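You operate a simulated robot arm through the tools that you are given. There is no shell and no other tool.

Carry out the task below with a simulated robot arm. There is one attempt and no reset: what you move stays moved.

## Task
Brush glue on the beige board, lay the other board on it and glue that too.
Fine: glue from the brush tray, by the round blue brush, which ends back in its place. Set down upright: round blue brush. A coat counts when it lies all over at full strength: go over it till it gets no stronger.

Only the result counts: the job must be done as asked and must still hold three seconds after the hand-in. Knocking over, shifting, dropping, spilling or breaking anything else fails it.

## Robot
A 7-joint arm with a two-finger parallel gripper, fixed in place. Base frame: the origin is at the foot of the arm, x ahead of it, y to its left, z up. Units: mm, rad, N and s.
Its first joint turns from -2.897 to 2.897 rad. Payload 3.43 kg.
The TCP is the grasp point between the finger pads, 34 mm short of the fingertips. In the tool frame z runs along the fingers and y along their closing line. Largest opening 128 mm; finger width 24, thickness 12; the body of the gripper, 48 by 130 mm, starts 96 mm behind the TCP.
Orientation is told as [roll, pitch, yaw] about the base's x, y, z axes, in that order, counted from this pose: with the fingers straight down and closing along the base's y, the tool's x points along the base's -x, its y along +y and its z along -z.

## Interface
- The arm moves only by the tool servo_tool. Its argument "targets" is text: rows parted by semicolons, each of 7 numbers parted by spaces: the turn, a rotation vector about the tool's x, y, z in units of 45 degrees (1.0 is 45 degrees), then the shift along the tool's x, y, z in units of 150 mm (1.0 is 150 mm), then the closure, from 0 (fully open) to 1 (shut). In form: ax ay az tx ty tz hand; .... A call has 1 to 20 rows; each row is the pose to reach, as a shift and turn from the pose commanded when the call began, along the tool's axes at that moment. A call with a number of a shift or a turn outside -1 to 1 is refused whole. Each row takes 0.2 s and may step no farther than 50 mm and 0.15 rad from the row before; otherwise, or with a gripper value out of range, the whole call is refused. A pose out of reach is approached as far as the arm can. The call stops where the force on the tool passes 40 N (or 10 N more than at its start, if that is more) or the arm is blocked; 0.2 s more then pass. Each finger travels about 153 mm/s and halts on what it meets, pressing with about 26 N; the grip force reading is that of the motor and also rises with nothing between the fingers. The clock runs only during rows and for 0.2 s after the last one: add rows that repeat a pose to give the fingers time. The reply holds the time, the measured pose of the TCP, the force on the tool along the base axes, the opening and the grip force, in the units named above and with some noise, with the torque about the TCP (base axes, N m) and any sound that the robot's microphone picked up.
- Cameras (640 x 400 px; columns grow to the right, rows downward): "scene" is fixed at [52.9, 649, 1515.8]; the picture's right is [-0.56, -0.83, 0.00], its down [-0.45, 0.31, -0.84] and it looks along [0.69, -0.47, -0.55] (base axes); focal length 313 px, centre (320, 200). "wrist" rides on the gripper at [76, -11, -160] in the tool frame; the picture's right is [0.15, 0.99, 0.00], its down [-0.88, 0.13, -0.46] and it looks along [-0.45, 0.07, 0.89] (tool axes); focal length 234 px, centre (320, 200). There is no depth. A picture from a camera that has moved, and an enlarged one, comes with that camera's place and axes in the base frame and with its lens.
- grab_frame(camera): a new picture of that camera. No time passes.
- zoom(camera, box): a new picture of the part [left, top, right, bottom] of that camera's present view, enlarged. No time passes.
- hand_in(): hands the job in; it is judged then, once.

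Places have to be worked out from the pictures, the camera data and where the tool is seen. Open the gripper and draw the arm clear of the work before you hand the job in, unless the task says otherwise.

The tools are called after "Emit:" as a command line: name --argument value ..., lists and objects as JSON in quotes. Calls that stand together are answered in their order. servo_tool: Moves the arm, as the interface text tells. Its arguments: {"type":"object","properties":{"targets":{"type":"string"}},"required":["targets"]} The other tools are called the same way: grab_frame (camera) takes a picture; zoom (camera, box) takes an enlarged picture of a part of a camera's view; hand_in () hands the job in.

At the start:

```text
clock: 0.0
position: [450.6, 160.8, 1257.1]
orientation: [0.0, 0.001, 0.001]
ft_force: [-0.2, -0.7, 0.5]
ft_torque: [0.01, -0.02, -0.02]
opening: 127.8
finger_force: 0.0
```

scene: 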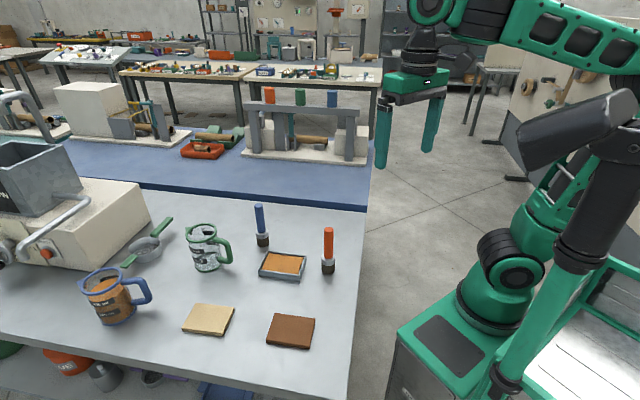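
wrist: 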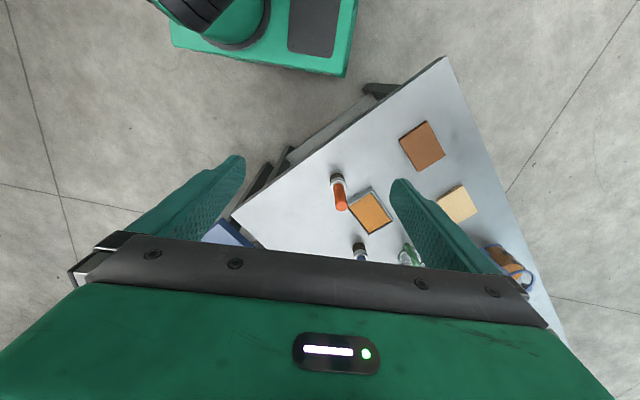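

I start by taking enlarged views of the work area to find the brushes, tray and boards.

Emit:
zoom --camera "scene" --box '[160, 180, 360, 360]'

Emit:
zoom --camera "wrist" --box '[220, 50, 560, 290]'

Emit:
zoom --camera "scene" --box '[240, 190, 350, 290]'

```text
2.22 times, centred on (260, 270) of scene
camera zoom: at [52.9, 649.0, 1515.8], right [-0.56, -0.83, 0.0], down [-0.45, 0.31, -0.84], along [0.69, -0.47, -0.55], focal length 696 px, centre (453, 44)
```

zoom: 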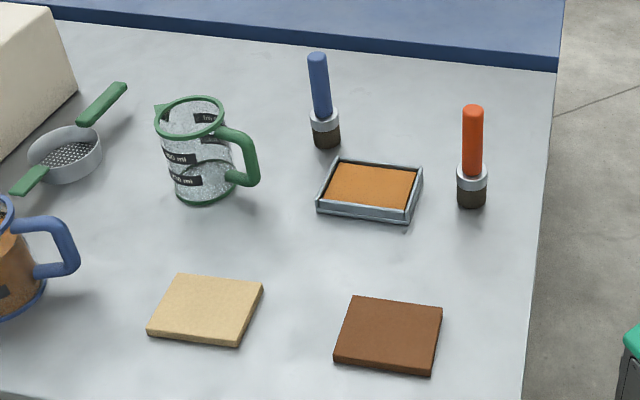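

```text
1.67 times, centred on (390, 170) of wrist
camera zoom: at [374.6, 148.9, 1416.2], right [-0.15, 0.99, 0.0], down [0.88, 0.13, 0.46], along [0.45, 0.07, -0.89], focal length 390 px, centre (203, 250)
```

zoom: 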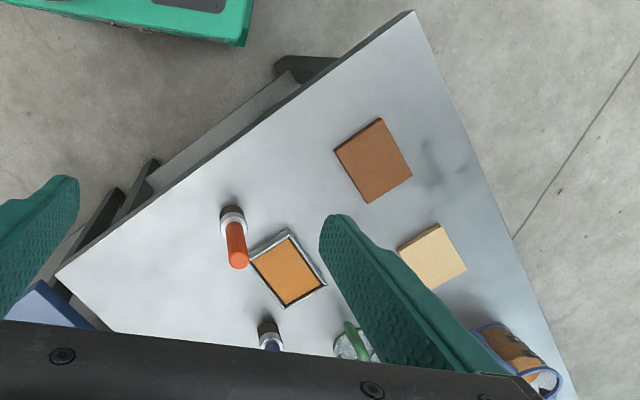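

```text
4.00 times, centred on (295, 240) of scene
camera zoom: at [52.9, 649.0, 1515.8], right [-0.56, -0.83, 0.0], down [-0.45, 0.31, -0.84], along [0.69, -0.47, -0.55], focal length 1253 px, centre (420, 40)
```

zoom: 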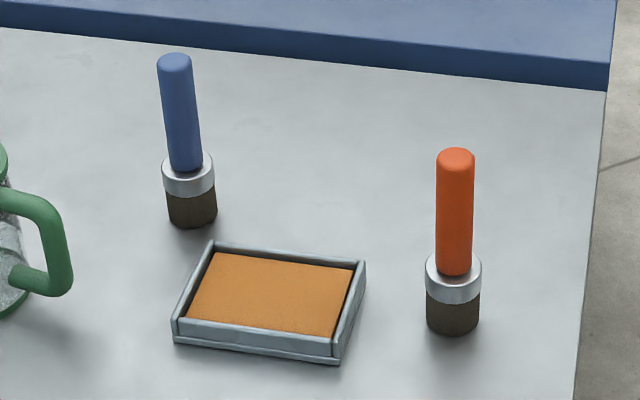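

The brushes, tray and boards triangulate to a table height of about 797 mm. I put the blue brush near (841, 350), the tray near (705, 347), the beige board near (638, 599) and the brown board near (489, 438). I'm moving towards the blue brush at a safe height.

Emit:
servo_tool --targets "0 0 0 -0.25 0.1 0.05 0.4; 0 0 0 -0.5 0.2 0.1 0.4; 0 0 0 -0.75 0.3 0.15 0.4; 0 0 0 -1 0.4 0.2 0.4"

```text
clock: 1.0
position: [585.5, 219.9, 1234.3]
orientation: [0.0, -0.012, 0.001]
ft_force: [0.0, -1.4, 1.3]
ft_torque: [0.06, 0.0, -0.01]
opening: 76.5
finger_force: 0.0
```

The arm follows with a small lag, which is as expected. I'll continue towards the brush.

Emit:
servo_tool --targets "0 0 0 -0.25 0.12 0.08 0.4; 0 0 0 -0.5 0.24 0.16 0.4; 0 0 0 -0.75 0.36 0.24 0.4; 0 0 0 -1 0.48 0.32 0.4; 0 0 0 -1 0.48 0.32 0.4"

Emit:
grab_frame --camera "wrist"

```text
clock: 2.2
position: [736.1, 290.8, 1188.3]
orientation: [0.002, -0.012, -0.002]
ft_force: [-0.2, -0.1, 0.2]
ft_torque: [0.03, 0.01, -0.01]
opening: 76.7
finger_force: 0.0
```

```text
taken
camera wrist: at [657.9, 280.3, 1345.9], right [-0.15, 0.99, 0.0], down [0.88, 0.13, 0.47], along [0.46, 0.07, -0.88], focal length 234 px, centre (320, 200)
```

wrist: 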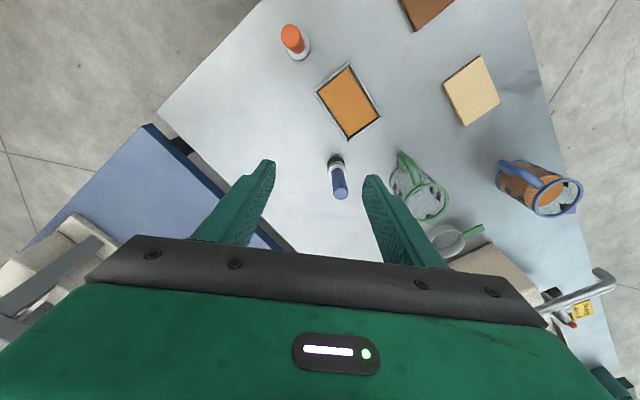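

The brush shows between the fingers, a bit ahead of them. I'll enlarge this view to refine the positions, and hold still to see whether the arm settles.

Emit:
servo_tool --targets "0 0 0 0 0 0 0.4; 0 0 0 0 0 0 0.4"

Emit:
zoom --camera "wrist" --box '[260, 0, 540, 210]'

```text
clock: 2.8
position: [735.5, 291.0, 1188.2]
orientation: [0.001, -0.012, 0.0]
ft_force: [0.2, -0.1, 0.1]
ft_torque: [0.0, -0.01, 0.0]
opening: 77.1
finger_force: 0.1
```

```text
1.90 times, centred on (400, 105) of wrist
camera zoom: at [657.6, 280.3, 1345.9], right [-0.15, 0.99, 0.0], down [0.88, 0.13, 0.47], along [0.46, 0.07, -0.88], focal length 446 px, centre (168, 381)
```

zoom: 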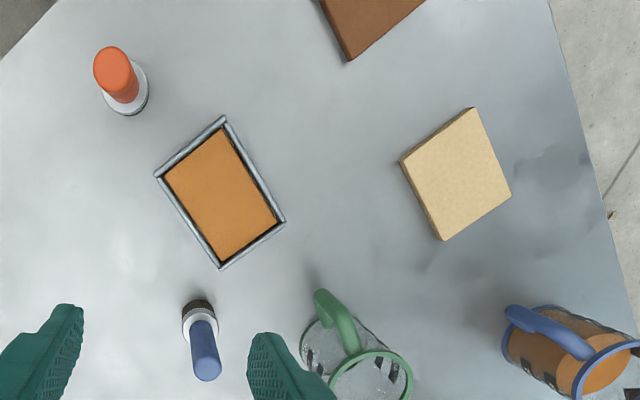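

The arm has settled with a constant offset, so I'll work from measured poses. Both cameras put the top of the blue brush at about (842, 348, 954), so I'm moving directly above it and staying higher than the handle.

Emit:
servo_tool --targets "0 0.004 0 -0.18 0.095 0.21 0.4; 0 0.008 0 -0.355 0.19 0.425 0.4; 0 0.012 0 -0.533 0.285 0.64 0.4; 0 0.015 0 -0.71 0.38 0.853 0.4; 0 0.015 0 -0.71 0.38 0.853 0.4; 0 0.015 0 -0.71 0.38 0.853 0.4"

Emit:
grab_frame --camera "wrist"

Emit:
grab_frame --camera "scene"

```text
clock: 4.2
position: [845.7, 346.1, 1064.1]
orientation: [-0.001, 0.0, -0.001]
ft_force: [0.2, -0.1, 0.4]
ft_torque: [0.01, 0.0, 0.02]
opening: 76.8
finger_force: 0.0
```

```text
taken
camera wrist: at [769.3, 334.8, 1223.3], right [-0.15, 0.99, 0.0], down [0.88, 0.13, 0.46], along [0.45, 0.07, -0.89], focal length 234 px, centre (320, 200)
```

wrist: 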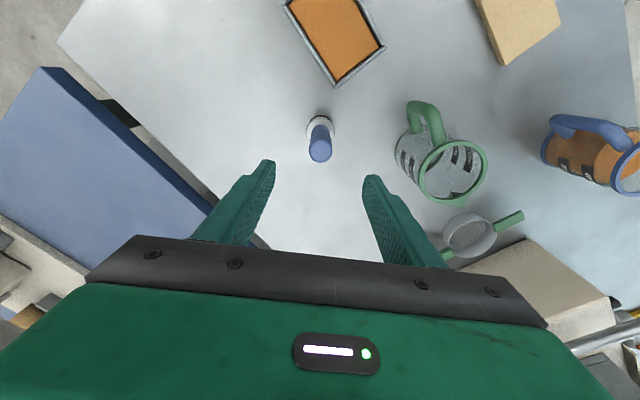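

```text
taken
```

scene: 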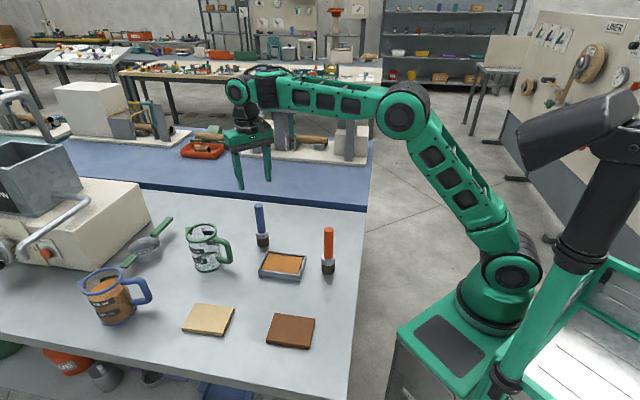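

The handle top works out to about (843, 347) and the TCP is almost over it. I'm descending with the fingers open around it, then checking before going further.

Emit:
servo_tool --targets "0 0 0 0.018 0.005 0.2 0.4; 0 0 0 0.018 0.005 0.45 0.4; 0 0 0 0.018 0.005 0.7 0.4; 0 0 0 0.018 0.005 0.7 0.4"

Emit:
grab_frame --camera "wrist"

Emit:
zoom --camera "scene" --box '[200, 130, 340, 280]'

```text
clock: 5.2
position: [839.4, 348.2, 956.9]
orientation: [0.0, 0.0, -0.001]
ft_force: [0.5, 0.3, -0.2]
ft_torque: [-0.01, -0.02, -0.01]
opening: 76.8
finger_force: 0.0
```

```text
taken
camera wrist: at [764.3, 337.7, 1117.1], right [-0.15, 0.99, 0.0], down [0.88, 0.13, 0.46], along [0.45, 0.07, -0.89], focal length 234 px, centre (320, 200)
```

wrist: 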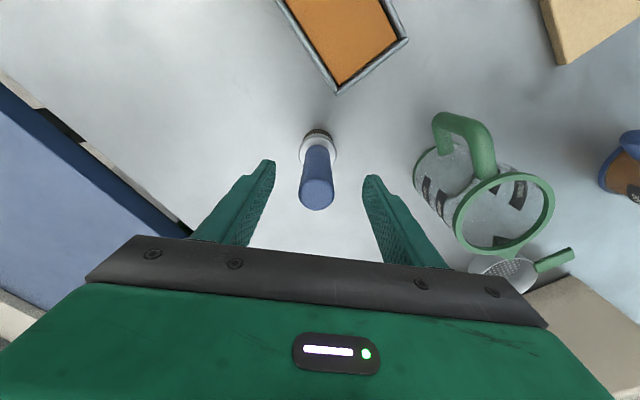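

```text
2.67 times, centred on (270, 205) of scene
camera zoom: at [52.9, 649.0, 1515.8], right [-0.56, -0.83, 0.0], down [-0.45, 0.31, -0.84], along [0.69, -0.47, -0.55], focal length 836 px, centre (453, 187)
```

zoom: 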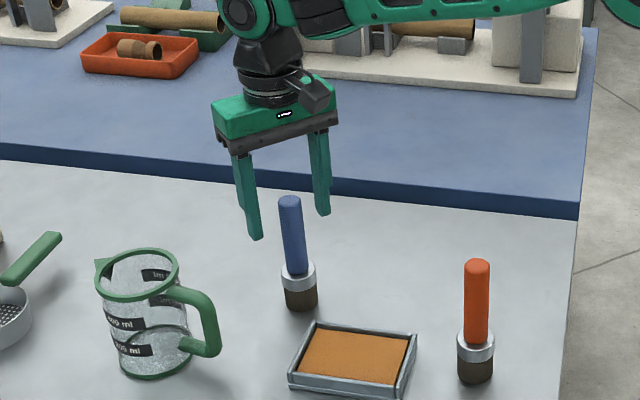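

The handle lies between the fingers, centred at about (842, 347.5). I'm lowering the last 54 mm so the tips stay above the ferrule, and then closing.

Emit:
servo_tool --targets "0 0 0 -0.015 -0.003 0.2 0.4; 0 0 0 -0.017 -0.004 0.36 0.4; 0 0 0 -0.017 -0.004 0.36 0.4; 0 0 0 -0.017 -0.004 0.36 0.4"

Emit:
grab_frame --camera "wrist"

Emit:
zoom --camera "scene" --box '[200, 130, 340, 280]'

```text
clock: 6.2
position: [844.0, 349.6, 902.8]
orientation: [-0.001, 0.0, 0.001]
ft_force: [0.5, -0.2, -0.1]
ft_torque: [0.03, 0.03, 0.01]
opening: 76.8
finger_force: 0.1
```

```text
taken
camera wrist: at [768.5, 337.9, 1062.6], right [-0.15, 0.99, 0.0], down [0.88, 0.13, 0.46], along [0.45, 0.07, -0.89], focal length 234 px, centre (320, 200)
```

wrist: 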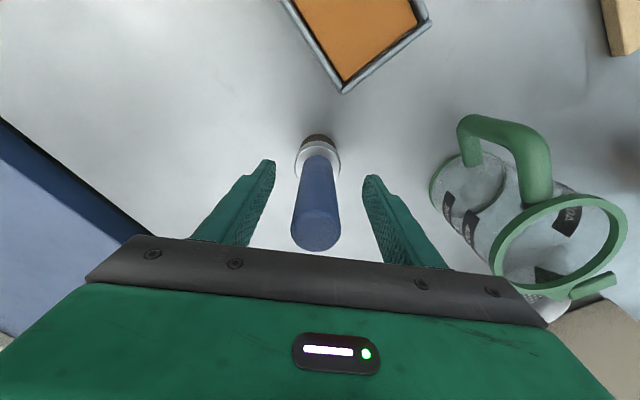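

```text
2.67 times, centred on (270, 205) of scene
camera zoom: at [52.9, 649.0, 1515.8], right [-0.56, -0.83, 0.0], down [-0.45, 0.31, -0.84], along [0.69, -0.47, -0.55], focal length 836 px, centre (453, 187)
```

zoom: 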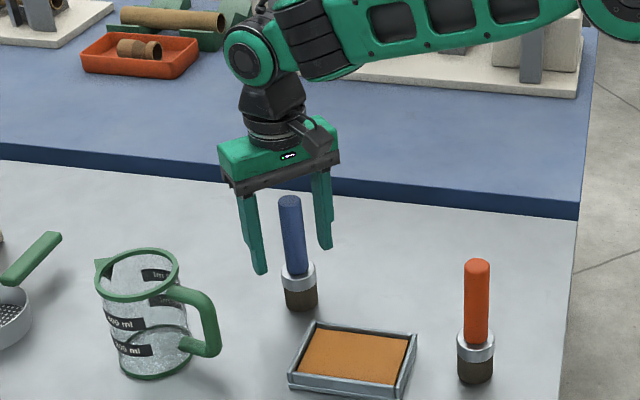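

The handle is centred between the pads, so I'm closing on it.

Emit:
servo_tool --targets "0 0 0 0 0 0 0.6; 0 0 0 0 0 0 0.75; 0 0 0 0 0 0 0.9; 0 0 0 0 0 0 1; 0 0 0 0 0 0 1"

Emit:
zoom --camera "scene" --box '[200, 130, 340, 280]'

Emit:
grab_frame --camera "wrist"

```text
clock: 7.4
position: [843.0, 349.8, 902.4]
orientation: [0.002, 0.0, -0.002]
ft_force: [0.0, -0.7, 0.5]
ft_torque: [-0.1, 0.03, -0.01]
opening: 26.8
finger_force: 25.5
```

```text
2.67 times, centred on (270, 205) of scene
camera zoom: at [52.9, 649.0, 1515.8], right [-0.56, -0.83, 0.0], down [-0.45, 0.31, -0.84], along [0.69, -0.47, -0.55], focal length 836 px, centre (453, 187)
```

zoom: 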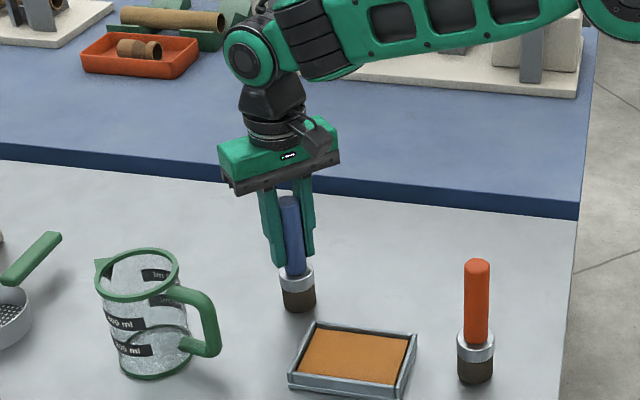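

```text
taken
camera wrist: at [768.5, 338.0, 1062.6], right [-0.15, 0.99, 0.0], down [0.88, 0.13, 0.46], along [0.45, 0.07, -0.89], focal length 234 px, centre (320, 200)
```

wrist: 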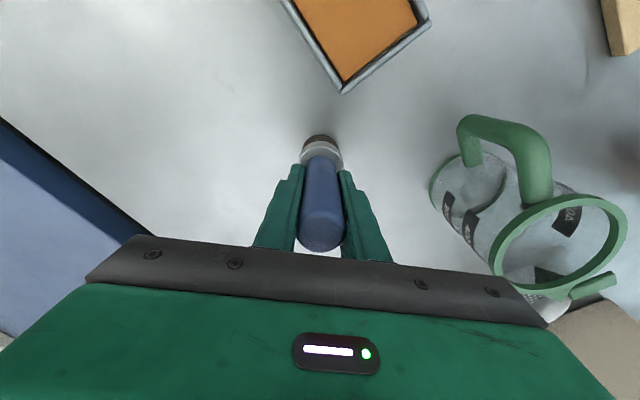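

The grip holds at an opening of 26.8 mm with the TCP at (843.5, 349.7, 902.5), which I'll use as the return pose. I'm lifting the brush and carrying it over the tray.

Emit:
servo_tool --targets "0 0 0 0 0 -0.15 1; 0 0 0 0 0 -0.35 1; 0 0 0 0.03 0 -0.5 1; 0 0 0 0.25 0 -0.5 1; 0 0 0 0.5 0 -0.5 1; 0 0 0 0.75 0 -0.5 1; 0 0 0 0.94 0 -0.5 1; 0 0 0 0.94 0 -0.5 1"

Emit:
grab_frame --camera "wrist"

Emit:
zoom --camera "scene" --box '[200, 150, 360, 300]'

```text
clock: 9.2
position: [704.0, 349.1, 975.7]
orientation: [0.0, 0.0, -0.002]
ft_force: [0.3, 0.1, -0.6]
ft_torque: [-0.01, -0.02, 0.01]
opening: 26.1
finger_force: 26.3
```

```text
taken
camera wrist: at [627.4, 338.0, 1135.8], right [-0.15, 0.99, 0.0], down [0.88, 0.13, 0.46], along [0.45, 0.07, -0.89], focal length 234 px, centre (320, 200)
```

wrist: 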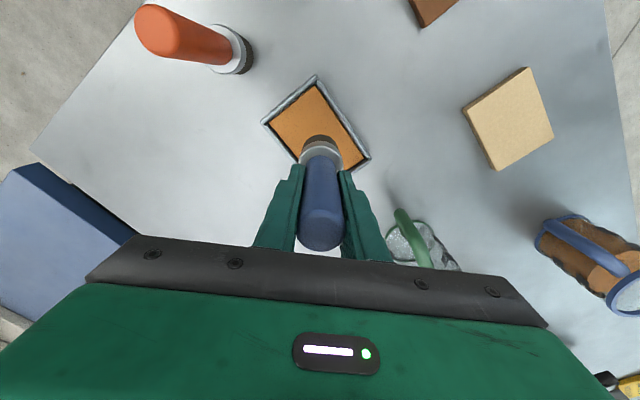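

```text
2.67 times, centred on (280, 225) of scene
camera zoom: at [52.9, 649.0, 1515.8], right [-0.56, -0.83, 0.0], down [-0.45, 0.31, -0.84], along [0.69, -0.47, -0.55], focal length 836 px, centre (427, 133)
```

zoom: 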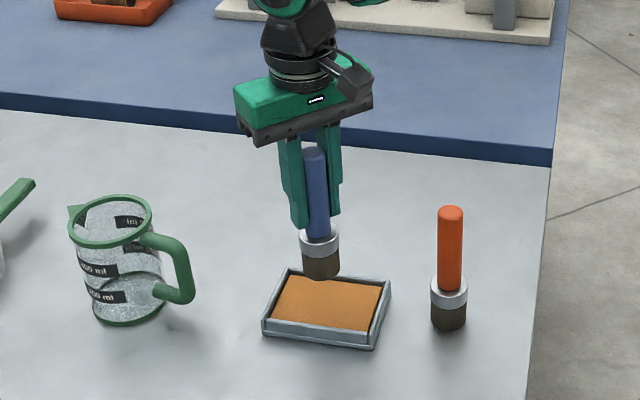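

The brush hangs freely above the tray. I'll enlarge the wrist view to place the tray rim precisely.

Emit:
zoom --camera "wrist" --box '[240, 60, 400, 220]'

Emit:
zoom --camera "scene" --box '[250, 220, 320, 290]'

```text
2.50 times, centred on (320, 140) of wrist
camera zoom: at [627.4, 338.0, 1135.8], right [-0.15, 0.99, 0.0], down [0.88, 0.13, 0.46], along [0.45, 0.07, -0.89], focal length 585 px, centre (320, 350)
```

zoom: 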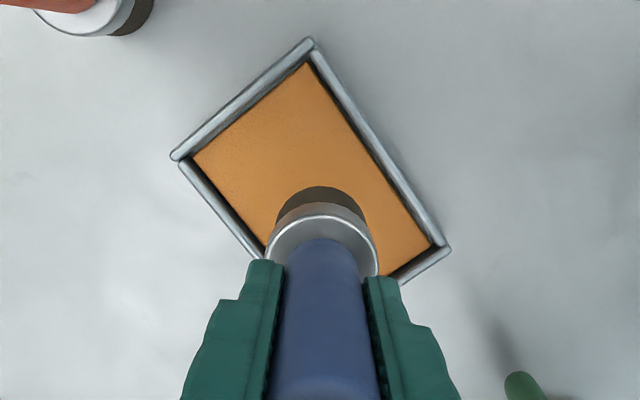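

```text
5.71 times, centred on (285, 255) of scene
camera zoom: at [52.9, 649.0, 1515.8], right [-0.56, -0.83, 0.0], down [-0.45, 0.31, -0.84], along [0.69, -0.47, -0.55], focal length 1790 px, centre (520, -114)
```

zoom: 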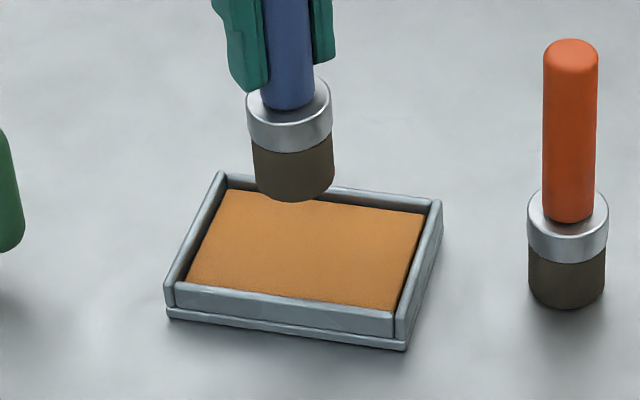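

The tray centre triangulates to (703, 347) with its rim near z 817, and the bristle tip sits about 105 mm below the TCP. I'm lowering to just above the glue, then going down in small steps.

Emit:
servo_tool --targets "0 0 0 0.003 -0.01 0.15 1; 0 0 0 0.006 -0.013 0.3 1; 0 0 0 0.006 -0.013 0.36 1; 0 0 0 0.006 -0.013 0.36 1"

Emit:
zoom --camera "scene" --box '[250, 220, 320, 290]'

```text
clock: 10.2
position: [702.1, 345.8, 924.2]
orientation: [0.001, -0.002, -0.001]
ft_force: [-0.1, -0.2, 7.2]
ft_torque: [-0.11, 0.06, 0.03]
opening: 26.7
finger_force: 26.1
```

```text
5.71 times, centred on (285, 255) of scene
camera zoom: at [52.9, 649.0, 1515.8], right [-0.56, -0.83, 0.0], down [-0.45, 0.31, -0.84], along [0.69, -0.47, -0.55], focal length 1790 px, centre (520, -114)
```

zoom: 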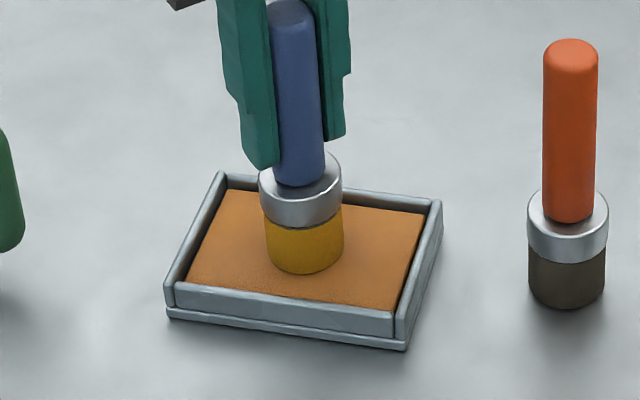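

The bristles turned yellow on contact, at TCP z about 924 and 7 N, so the brush is loaded. I'm lifting and carrying it towards the beige board at height.

Emit:
servo_tool --targets "0 0 0 0 0 0 1; 0 0 0 0 0 -0.2 1; 0 0 0 0 0 -0.42 1; 0 0 0 0.03 0.1 -0.42 1; 0 0 0 0.1 0.4 -0.42 1; 0 0 0 0.18 0.7 -0.42 1; 0 0 0 0.25 1 -0.42 1; 0 0 0 0.25 1 -0.42 1"

Emit:
grab_frame --camera "wrist"

Emit:
zoom --camera "scene" --box '[160, 190, 330, 340]'

```text
clock: 12.0
position: [664.2, 498.1, 985.8]
orientation: [0.002, 0.001, -0.003]
ft_force: [-0.8, -0.5, -1.1]
ft_torque: [0.01, -0.02, 0.01]
opening: 26.8
finger_force: 26.1
```

```text
taken
camera wrist: at [588.7, 487.1, 1145.1], right [-0.15, 0.99, 0.0], down [0.88, 0.13, 0.46], along [0.45, 0.07, -0.89], focal length 234 px, centre (320, 200)
```

wrist: 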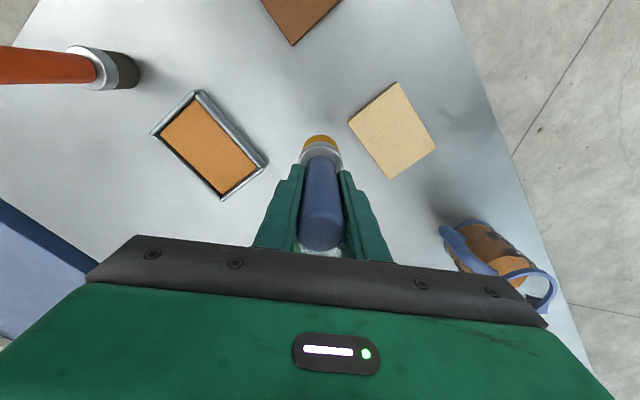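

```text
2.67 times, centred on (245, 265) of scene
camera zoom: at [52.9, 649.0, 1515.8], right [-0.56, -0.83, 0.0], down [-0.45, 0.31, -0.84], along [0.69, -0.47, -0.55], focal length 836 px, centre (520, 27)
```

zoom: 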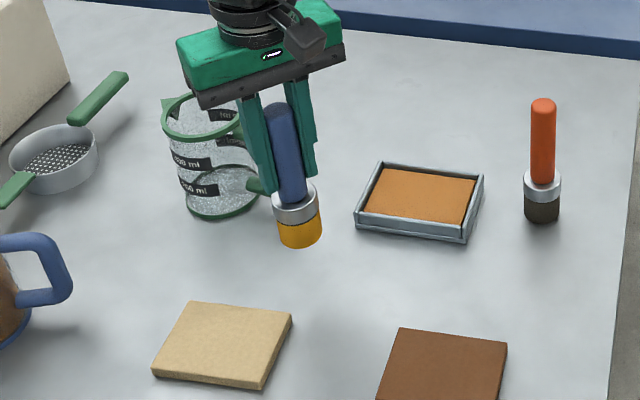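

The loaded brush is clear of everything. I'll enlarge the wrist view to get the beige board's corners.

Emit:
zoom --camera "wrist" --box '[320, 60, 480, 200]'

Emit:
zoom --camera "scene" --box '[170, 290, 250, 350]'

```text
2.86 times, centred on (400, 130) of wrist
camera zoom: at [588.7, 487.1, 1145.1], right [-0.15, 0.99, 0.0], down [0.88, 0.13, 0.46], along [0.45, 0.07, -0.89], focal length 669 px, centre (91, 400)
```

zoom: 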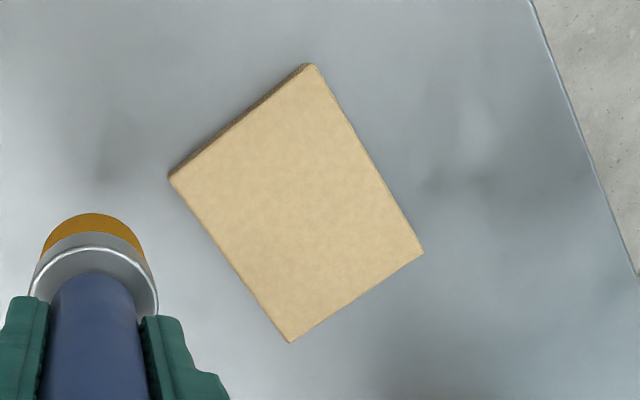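

```text
6.67 times, centred on (210, 320) of scene
camera zoom: at [52.9, 649.0, 1515.8], right [-0.56, -0.83, 0.0], down [-0.45, 0.31, -0.84], along [0.69, -0.47, -0.55], focal length 2089 px, centre (1053, -600)
```

zoom: 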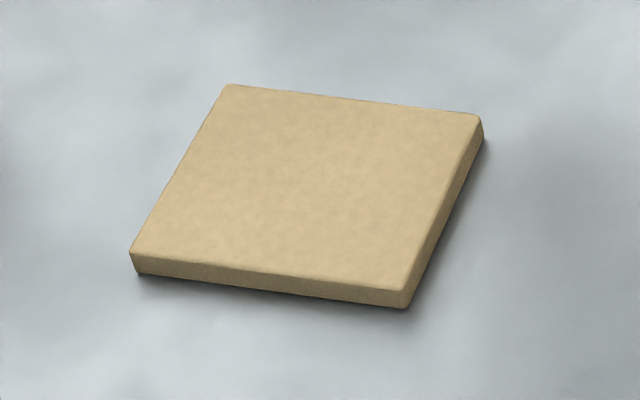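

Both cameras agree on the beige board: centre (642, 600), about 109 by 78 mm, long axis at 47.6°, top near z 809. I'm moving over its centre and lowering to just above it.

Emit:
servo_tool --targets "0 0 0 0.05 0.23 0 1; 0 0 0 0.1 0.46 0 1; 0 0 0 0.148 0.679 0 1; 0 0 0 0.148 0.679 0.2 1; 0 0 0 0.148 0.679 0.38 1; 0 0 0 0.148 0.679 0.38 1"

Emit:
grab_frame --camera "wrist"

Emit:
zoom --camera "scene" --box '[160, 240, 280, 350]'

```text
clock: 13.4
position: [641.7, 598.9, 929.5]
orientation: [0.001, 0.0, -0.003]
ft_force: [0.0, 1.1, -1.1]
ft_torque: [0.01, 0.01, 0.01]
opening: 26.7
finger_force: 25.6
```

```text
taken
camera wrist: at [566.4, 587.2, 1088.4], right [-0.15, 0.99, 0.0], down [0.88, 0.13, 0.46], along [0.45, 0.07, -0.89], focal length 234 px, centre (320, 200)
```

wrist: 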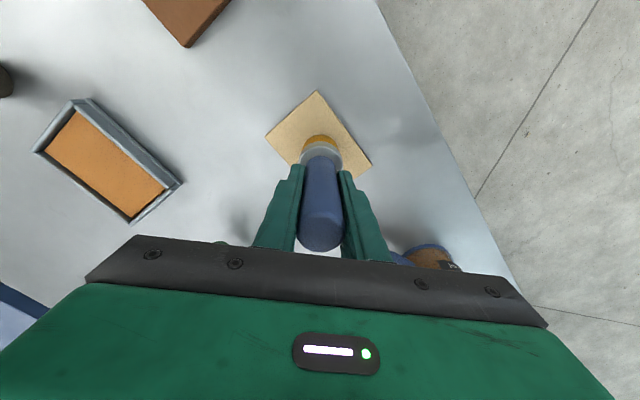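

```text
3.64 times, centred on (220, 295) of scene
camera zoom: at [52.9, 649.0, 1515.8], right [-0.56, -0.83, 0.0], down [-0.45, 0.31, -0.84], along [0.69, -0.47, -0.55], focal length 1139 px, centre (684, -146)
```

zoom: 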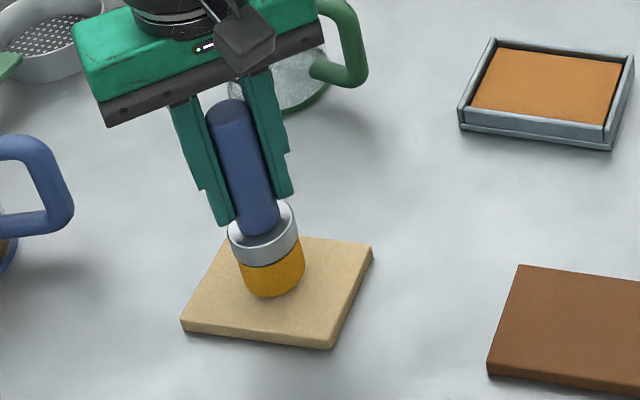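

The brush is over the middle of the board, about 15 mm up. I'm lowering in small steps until the force shows contact.

Emit:
servo_tool --targets "0 0 0 0 0 0.04 1; 0 0 0 0 0 0.075 1; 0 0 0 0 0 0.085 1; 0 0 0 0 0 0.085 1"

Emit:
zoom --camera "scene" --box '[160, 240, 280, 350]'

```text
clock: 14.4
position: [641.4, 598.9, 918.0]
orientation: [0.003, 0.0, 0.0]
ft_force: [-0.4, -1.4, 6.5]
ft_torque: [-0.1, 0.02, -0.02]
opening: 26.7
finger_force: 25.7
```

```text
3.64 times, centred on (220, 295) of scene
camera zoom: at [52.9, 649.0, 1515.8], right [-0.56, -0.83, 0.0], down [-0.45, 0.31, -0.84], along [0.69, -0.47, -0.55], focal length 1139 px, centre (684, -146)
```

zoom: 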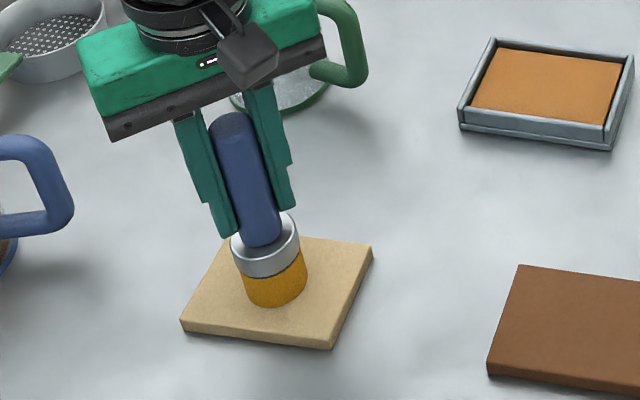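

I have contact at TCP z 918 with about 6 N. I'll ease off slightly and make a short test stroke along the board's length, to see whether glue goes on and the board stays put.

Emit:
servo_tool --targets "0 0 0 0 0 -0.004 1; 0 0 0 -0.045 0.049 -0.004 1; 0 0 0 -0.09 0.098 -0.004 1; 0 0 0 -0.135 0.148 -0.004 1; 0 0 0 -0.18 0.197 -0.004 1; 0 0 0 -0.198 0.217 -0.004 1"

Emit:
zoom --camera "scene" --box '[160, 240, 280, 350]'

```text
clock: 15.8
position: [673.2, 632.7, 917.5]
orientation: [-0.001, -0.002, 0.0]
ft_force: [-1.7, -2.2, 6.7]
ft_torque: [-0.19, 0.15, 0.06]
opening: 26.6
finger_force: 25.6
```

```text
3.64 times, centred on (220, 295) of scene
camera zoom: at [52.9, 649.0, 1515.8], right [-0.56, -0.83, 0.0], down [-0.45, 0.31, -0.84], along [0.69, -0.47, -0.55], focal length 1139 px, centre (684, -146)
```

zoom: 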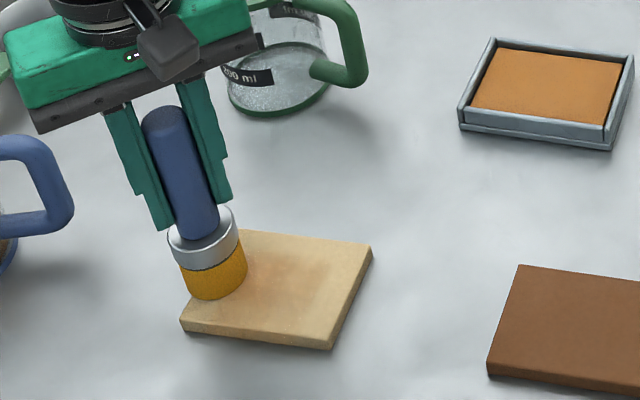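

A faint orange coat appears where the brush pressed and the board has not moved. I'm running a full serpentine over the whole top with the same light pressure.

Emit:
servo_tool --targets "0 0 0 -0.064 -0.058 -0.001 1; 0 0 0 -0.123 -0.112 -0.001 1; 0 0 0 -0.042 -0.201 -0.001 1; 0 0 0 0.039 -0.289 -0.001 1; 0 0 0 0.12 -0.378 -0.001 1; 0 0 0 0.2 -0.4665 -0.001 1; 0 0 0 0.281 -0.555 -0.001 1; 0 0 0 0.345 -0.497 -0.001 1; 0 0 0 0.404 -0.443 -0.001 1; 0 0 0 0.3235 -0.354 -0.001 1; 0 0 0 0.2426 -0.2657 -0.001 1; 0 0 0 0.1617 -0.177 -0.001 1; 0 0 0 0.0809 -0.0886 -0.001 1; 0 0 0 0 0 -0.001 1; 0 0 0 0.064 0.058 -0.001 1; 0 0 0 0.123 0.112 -0.001 1; 0 0 0 0.204 0.0237 -0.001 1; 0 0 0 0.285 -0.0648 -0.001 1; 0 0 0 0.3656 -0.1534 -0.001 1; 0 0 0 0.4465 -0.2419 -0.001 1"

Emit:
zoom --camera "scene" --box '[160, 240, 280, 350]'

Emit:
zoom --camera "wrist" --box '[220, 60, 420, 210]'

```text
clock: 20.0
position: [604.4, 595.4, 917.9]
orientation: [0.002, 0.001, -0.003]
ft_force: [1.1, 2.5, 10.7]
ft_torque: [0.19, -0.2, 0.05]
opening: 26.2
finger_force: 26.2
```

```text
3.64 times, centred on (220, 295) of scene
camera zoom: at [52.9, 649.0, 1515.8], right [-0.56, -0.83, 0.0], down [-0.45, 0.31, -0.84], along [0.69, -0.47, -0.55], focal length 1139 px, centre (684, -146)
```

zoom: 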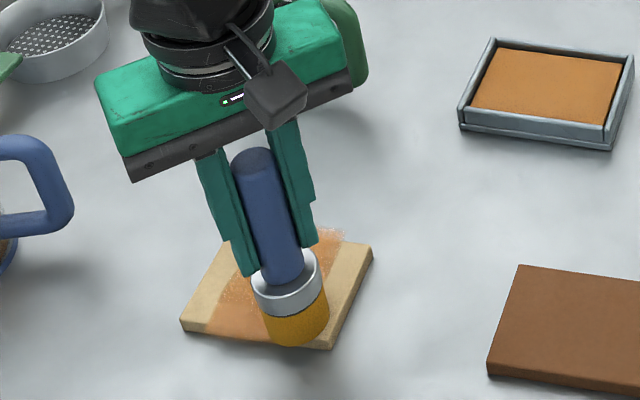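

```text
2.67 times, centred on (320, 135) of wrist
camera zoom: at [528.0, 584.9, 1076.8], right [-0.15, 0.99, 0.0], down [0.88, 0.13, 0.46], along [0.45, 0.07, -0.89], focal length 624 px, centre (320, 373)
```

zoom: 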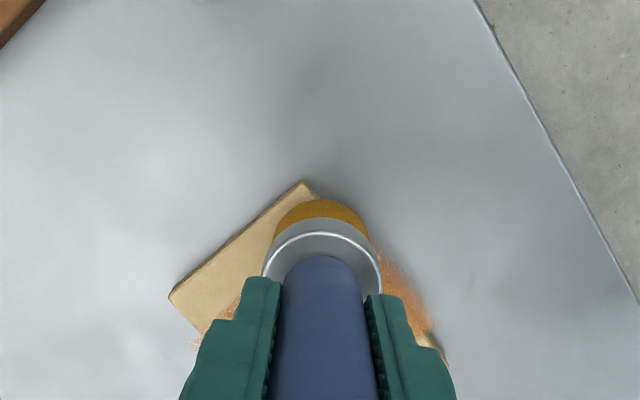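

The force rose to 10.7 N, and some orange seems to reach the board's edges. I'm lifting off to look closely before going on.

Emit:
servo_tool --targets "0 0 0 0 0 -0.2 1; 0 0 0 0 0 -0.4 1; 0 0 0 0.2 -0.2 -0.5 1; 0 0 0 0.4 -0.4 -0.5 1; 0 0 0 0.5 -0.6 -0.5 1; 0 0 0 0.5 -0.6 -0.5 1"

Emit:
zoom --camera "scene" --box '[165, 285, 255, 355]'

Emit:
grab_frame --camera "wrist"

```text
clock: 21.4
position: [529.6, 504.6, 992.0]
orientation: [0.002, -0.001, -0.004]
ft_force: [0.3, -0.3, -1.0]
ft_torque: [0.04, -0.01, -0.01]
opening: 26.2
finger_force: 26.1
```

```text
5.71 times, centred on (210, 320) of scene
camera zoom: at [52.9, 649.0, 1515.8], right [-0.56, -0.83, 0.0], down [-0.45, 0.31, -0.84], along [0.69, -0.47, -0.55], focal length 1790 px, centre (949, -486)
```

zoom: 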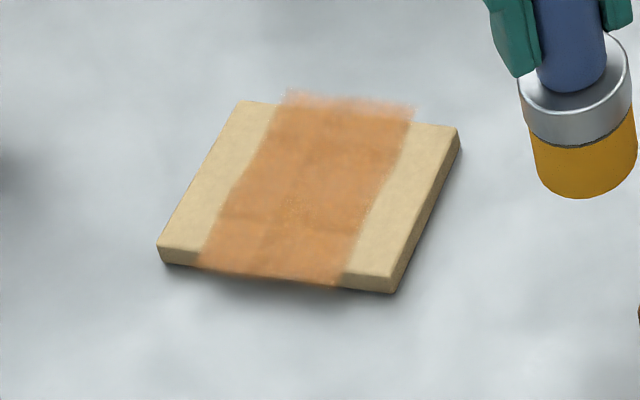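

```text
taken
camera wrist: at [453.4, 493.9, 1151.5], right [-0.15, 0.99, 0.0], down [0.88, 0.13, 0.46], along [0.45, 0.07, -0.89], focal length 234 px, centre (320, 200)
```

wrist: 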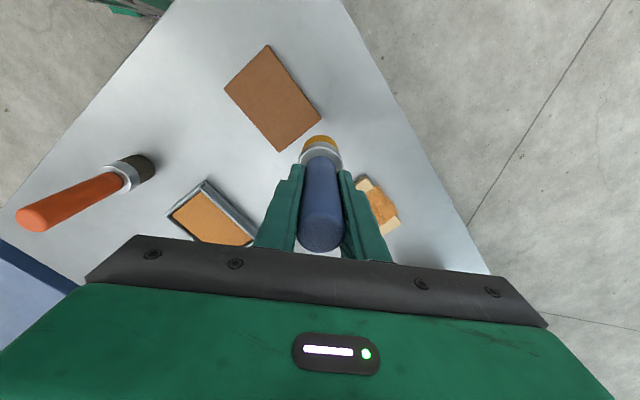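

The coat appears as a band across the middle, while both ends along the board's length still look bare. I'll look closer to understand how the coat lies.

Emit:
zoom --camera "scene" --box '[180, 296, 244, 340]'

Emit:
zoom --camera "wrist" --box '[330, 160, 420, 250]'

```text
9.09 times, centred on (212, 318) of scene
camera zoom: at [52.9, 649.0, 1515.8], right [-0.56, -0.83, 0.0], down [-0.45, 0.31, -0.84], along [0.69, -0.47, -0.55], focal length 2848 px, centre (1302, -873)
```

zoom: 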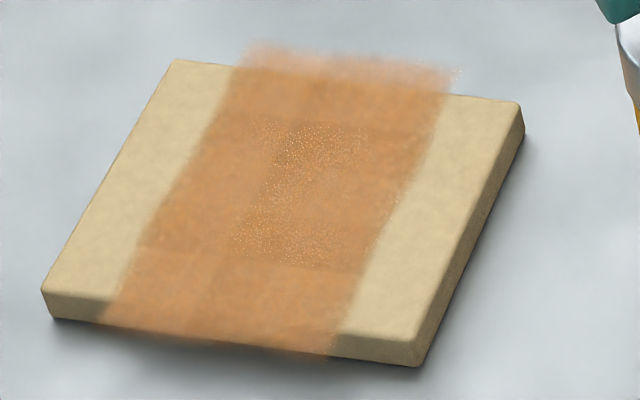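

```text
4.44 times, centred on (375, 205) of wrist
camera zoom: at [453.4, 493.9, 1151.5], right [-0.15, 0.99, 0.0], down [0.88, 0.13, 0.46], along [0.45, 0.07, -0.89], focal length 1041 px, centre (76, 178)
```

zoom: 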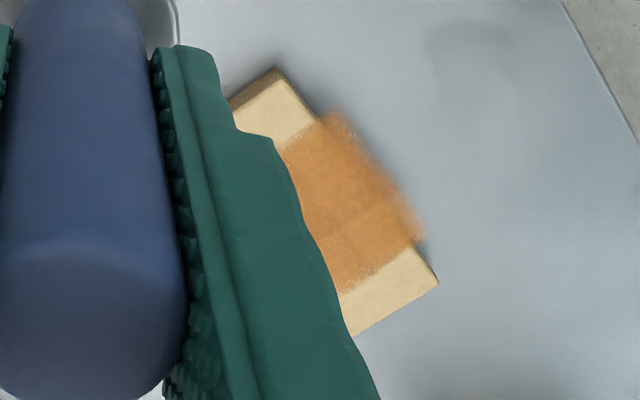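

The coat patch lies as a block that is long across the board and short along it, so I need to learn how it registers. As a test I'll work the bare end at +40 mm along the length and see where the coat grows.

Emit:
servo_tool --targets "0 0 0 -0.19 0.165 0 1; 0 0 0 -0.38 0.33 0 1; 0 0 0 -0.57 0.495 0 1; 0 0 0 -0.76 0.66 0 1; 0 0 0 -0.92 0.823 0.05 1; 0 0 0 -0.92 0.823 0.3 1; 0 0 0 -0.92 0.823 0.46 1; 0 0 0 -0.92 0.823 0.46 1"

```text
clock: 23.2
position: [667.7, 629.7, 924.3]
orientation: [0.0, -0.001, -0.001]
ft_force: [-0.3, -0.4, -0.8]
ft_torque: [-0.01, -0.01, 0.02]
opening: 26.5
finger_force: 26.1
```

The brush is hovering over the bare end. I'm lowering to light contact and brushing across that end, then lifting clear to look.

Emit:
servo_tool --targets "0 0 0 0 0 0.03 1; 0 0 0 0 0 0.045 1; 0 0 0 0 0 0.045 1; 0 0 0 0.059 0.054 0.045 1; 0 0 0 0.108 0.099 0.045 1; 0 0 0 0.049 0.045 0.045 1; 0 0 0 -0.01 -0.009 0.045 1; 0 0 0 -0.069 -0.063 0.045 1; 0 0 0 -0.123 -0.112 0.045 1; 0 0 0 -0.064 -0.058 0.045 1; 0 0 0 0 0 0.045 1"

Emit:
zoom --camera "scene" --box '[160, 240, 280, 350]'

```text
clock: 25.6
position: [668.4, 628.2, 917.9]
orientation: [0.002, 0.001, 0.0]
ft_force: [2.0, -0.6, 9.5]
ft_torque: [-0.12, -0.27, 0.02]
opening: 26.5
finger_force: 25.8
```

```text
3.64 times, centred on (220, 295) of scene
camera zoom: at [52.9, 649.0, 1515.8], right [-0.56, -0.83, 0.0], down [-0.45, 0.31, -0.84], along [0.69, -0.47, -0.55], focal length 1139 px, centre (684, -146)
```

zoom: 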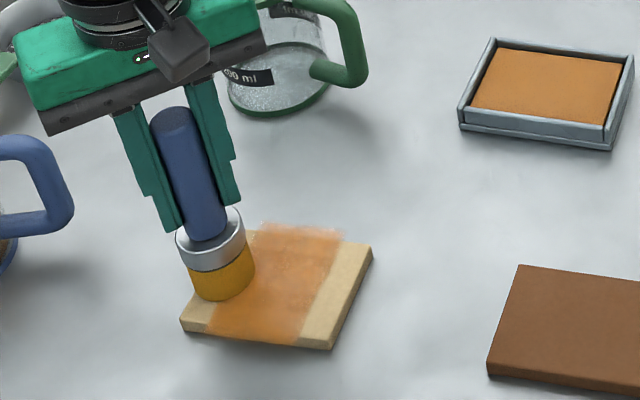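

The bare end still shows no new colour near the corner. I'm lifting off to compare.

Emit:
servo_tool --targets "0 0 0 0 0 -0.2 1; 0 0 0 0 0 -0.4 1; 0 0 0 0.2 -0.2 -0.5 1; 0 0 0 0.4 -0.4 -0.5 1; 0 0 0 0.6 -0.6 -0.5 1; 0 0 0 0.8 -0.8 -0.5 1; 0 0 0 0.9 -0.85 -0.5 1; 0 0 0 0.9 -0.85 -0.5 1"

Emit:
zoom --camera "scene" --box '[180, 296, 244, 340]'

Emit:
zoom --camera "wrist" --box '[330, 140, 440, 250]'

```text
clock: 27.4
position: [532.9, 500.6, 993.1]
orientation: [-0.001, 0.0, 0.0]
ft_force: [-0.1, 0.5, -1.3]
ft_torque: [0.0, -0.01, -0.01]
opening: 26.2
finger_force: 25.5
```

```text
9.09 times, centred on (212, 318) of scene
camera zoom: at [52.9, 649.0, 1515.8], right [-0.56, -0.83, 0.0], down [-0.45, 0.31, -0.84], along [0.69, -0.47, -0.55], focal length 2848 px, centre (1302, -873)
```

zoom: 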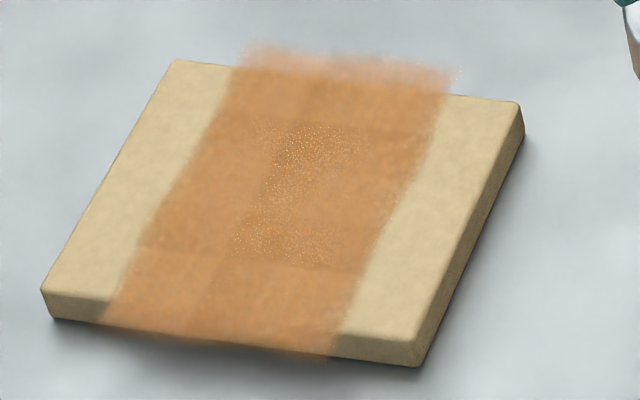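

```text
3.64 times, centred on (385, 195) of wrist
camera zoom: at [457.3, 490.1, 1151.5], right [-0.15, 0.99, 0.0], down [0.88, 0.13, 0.46], along [0.45, 0.07, -0.89], focal length 852 px, centre (84, 218)
```

zoom: 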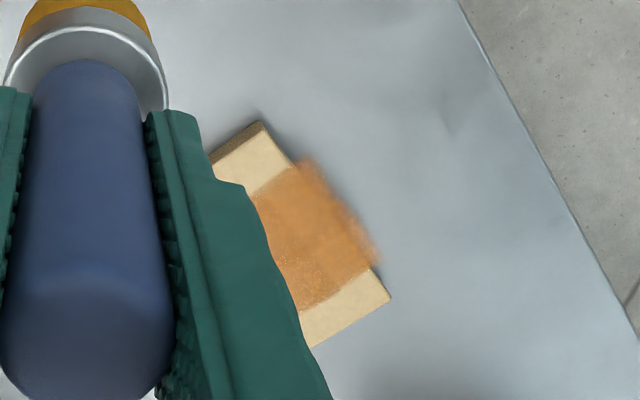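

Nothing visible changed there, so the brush may be running dry. I'll look at the bristle colour.

Emit:
zoom --camera "scene" --box '[230, 240, 310, 310]'

Emit:
grab_frame --camera "scene"

```text
5.71 times, centred on (270, 275) of scene
camera zoom: at [52.9, 649.0, 1515.8], right [-0.56, -0.83, 0.0], down [-0.45, 0.31, -0.84], along [0.69, -0.47, -0.55], focal length 1790 px, centre (606, -229)
```

zoom: 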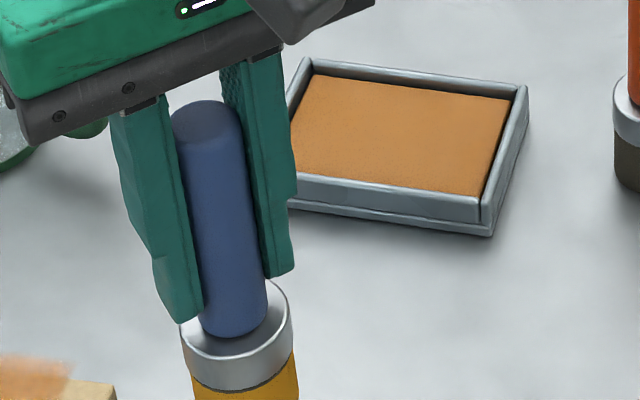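

```text
taken
```

scene: 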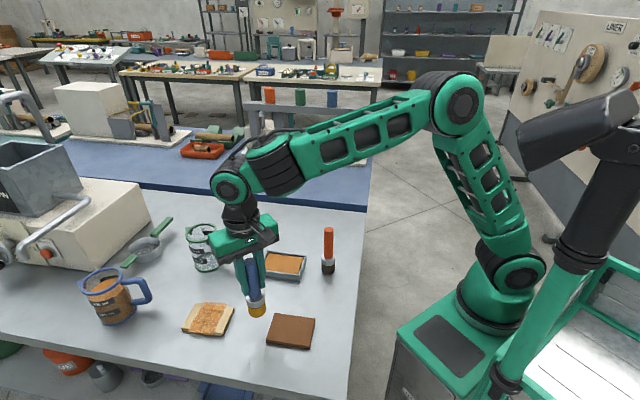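

The bristles still look yellow, but I can't tell how much glue they hold, so I'm dipping again before continuing.

Emit:
servo_tool --targets "0 0 0 -0.22 -0.22 0 1; 0 0 0 -0.44 -0.44 0 1; 0 0 0 -0.66 -0.66 0 1; 0 0 0 -0.86 -0.86 0 1; 0 0 0 -1 -1 0 1; 0 0 0 -1 -1 0 1"

```text
clock: 28.8
position: [680.2, 349.1, 989.8]
orientation: [0.001, -0.001, 0.001]
ft_force: [-0.8, 0.2, -1.4]
ft_torque: [-0.01, -0.01, 0.02]
opening: 26.3
finger_force: 26.3
```

Now I'm over the tray, moving to its centre and dipping with light contact.

Emit:
servo_tool --targets "0 0 0 -0.153 -0.013 0.1 1; 0 0 0 -0.153 -0.013 0.3 1; 0 0 0 -0.153 -0.013 0.42 1; 0 0 0 -0.153 -0.013 0.445 1; 0 0 0 -0.153 -0.013 0.445 1; 0 0 0 -0.153 -0.013 0.445 1"

Emit:
zoom --camera "scene" --box '[240, 210, 330, 290]'

```text
clock: 30.2
position: [702.1, 349.1, 923.1]
orientation: [0.0, 0.001, 0.0]
ft_force: [0.4, 0.7, -0.6]
ft_torque: [-0.03, -0.01, 0.0]
opening: 26.3
finger_force: 25.7
```

```text
5.00 times, centred on (285, 250) of scene
camera zoom: at [52.9, 649.0, 1515.8], right [-0.56, -0.83, 0.0], down [-0.45, 0.31, -0.84], along [0.69, -0.47, -0.55], focal length 1566 px, centre (495, -50)
```

zoom: 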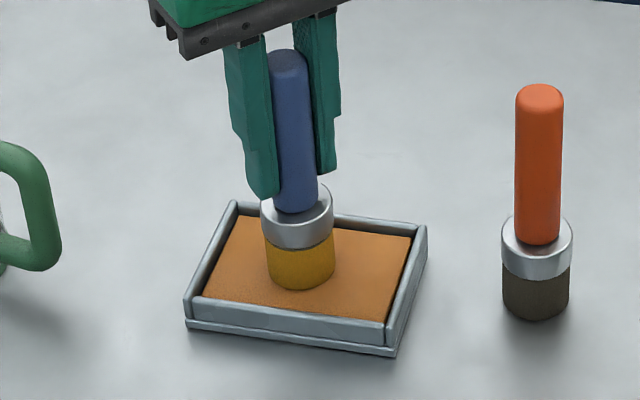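

No contact force yet at z 923, so I'm lowering a little more until the bristles press on the glue.

Emit:
servo_tool --targets "0 0 0 0 0 0.01 1; 0 0 0 0 0 0.02 1; 0 0 0 0 0 0.02 1"

```text
clock: 31.0
position: [703.8, 350.1, 923.5]
orientation: [0.001, -0.002, -0.001]
ft_force: [-4.4, -0.1, 24.7]
ft_torque: [0.08, 0.23, 0.05]
opening: 26.4
finger_force: 26.0
```

That is 24.7 N, plenty for a dip. I'm backing off, lifting straight up and heading back to the beige board.

Emit:
servo_tool --targets "0 0 0 0 0 -0.02 1; 0 0 0 0 0 -0.02 1; 0 0 0 0 0 -0.25 1; 0 0 0 0 0 -0.47 1; 0 0 0 0.06 0.2 -0.47 1; 0 0 0 0.12 0.5 -0.47 1; 0 0 0 0.18 0.8 -0.47 1; 0 0 0 0.24 1 -0.47 1; 0 0 0 0.24 1 -0.47 1"

Emit:
zoom --camera "scene" --box '[200, 200, 300, 290]'

Emit:
zoom --camera "wrist" --box '[320, 60, 480, 200]'

```text
clock: 33.0
position: [669.3, 502.5, 990.4]
orientation: [0.001, -0.001, -0.001]
ft_force: [-0.2, -0.1, -0.4]
ft_torque: [0.01, -0.03, -0.02]
opening: 26.0
finger_force: 26.2
```

```text
4.44 times, centred on (250, 245) of scene
camera zoom: at [52.9, 649.0, 1515.8], right [-0.56, -0.83, 0.0], down [-0.45, 0.31, -0.84], along [0.69, -0.47, -0.55], focal length 1392 px, centre (631, 0)
```

zoom: 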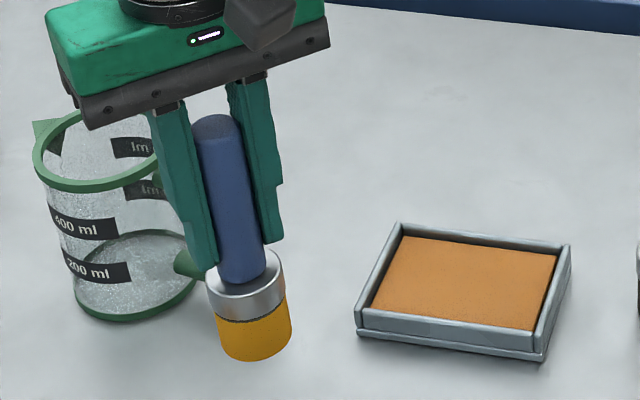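

```text
2.86 times, centred on (400, 130) of wrist
camera zoom: at [592.9, 490.9, 1150.1], right [-0.15, 0.99, 0.0], down [0.88, 0.13, 0.46], along [0.45, 0.07, -0.89], focal length 669 px, centre (91, 400)
```

zoom: 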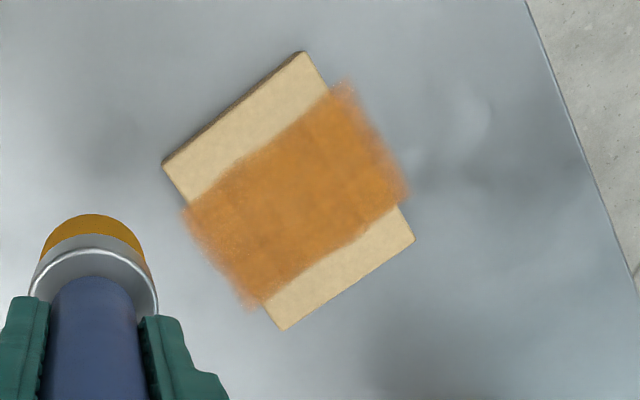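

From this angle the coat is a clean rectangle, about ±33 mm along the length and ±45 mm across, and the board hasn't moved. With a fresh load I'm testing the bare end again.

Emit:
servo_tool --targets "0 0 0 0 0.3 0 1; 0 0 0 -0.01 0.6 0 1; 0 0 0 -0.02 0.871 0 1; 0 0 0 -0.02 0.871 0.25 1; 0 0 0 -0.02 0.871 0.43 1; 0 0 0 -0.02 0.871 0.43 1"

```text
clock: 34.4
position: [672.6, 629.4, 927.1]
orientation: [0.0, -0.001, -0.002]
ft_force: [0.6, 0.3, -0.7]
ft_torque: [0.03, 0.01, -0.02]
opening: 26.1
finger_force: 25.5
```

I'm lowering gently to contact at this end and brushing a short stretch back and forth.

Emit:
servo_tool --targets "0 0 0 0 0 0.04 1; 0 0 0 0 0 0.055 1; 0 0 0 0 0 0.06 1; 0 0 0 0.05 0.045 0.06 1; 0 0 0 0.1 0.09 0.06 1; 0 0 0 0.05 0.045 0.06 1; 0 0 0 0 0 0.06 1; 0 0 0 -0.05 -0.045 0.06 1; 0 0 0 -0.1 -0.09 0.06 1; 0 0 0 -0.05 -0.045 0.06 1; 0 0 0 0 0 0.06 1"

```text
clock: 36.8
position: [672.5, 630.1, 919.5]
orientation: [0.002, -0.001, 0.0]
ft_force: [0.2, -0.3, -1.3]
ft_torque: [0.03, 0.02, -0.01]
opening: 26.1
finger_force: 26.0
```

There was no contact at z 919.5, so I'm lowering about 2 mm more and repeating the short stretch.

Emit:
servo_tool --targets "0 0 0 0 0 0.006 1; 0 0 0 0 0 0.012 1; 0 0 0 0 0 0.012 1"

```text
clock: 37.6
position: [673.3, 628.8, 917.7]
orientation: [0.001, -0.001, 0.0]
ft_force: [-0.8, -0.1, -1.4]
ft_torque: [-0.01, 0.0, 0.01]
opening: 26.3
finger_force: 26.4
```

Still free; the hard dip may have pushed the brush up a little in the grip. I'm lowering another millimetre at a time.

Emit:
servo_tool --targets "0 0 0 0 0 0.007 1; 0 0 0 0 0 0.007 1"

Emit:
zoom --camera "scene" --box '[170, 265, 250, 345]'

```text
clock: 38.2
position: [673.3, 630.1, 917.0]
orientation: [0.001, -0.001, 0.0]
ft_force: [0.4, 0.4, 4.7]
ft_torque: [-0.04, -0.07, 0.01]
opening: 26.1
finger_force: 26.0
```

```text
5.00 times, centred on (210, 305) of scene
camera zoom: at [52.9, 649.0, 1515.8], right [-0.56, -0.83, 0.0], down [-0.45, 0.31, -0.84], along [0.69, -0.47, -0.55], focal length 1566 px, centre (870, -325)
```

zoom: 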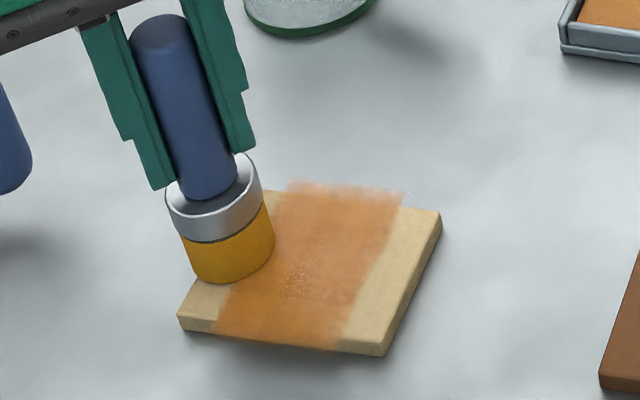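

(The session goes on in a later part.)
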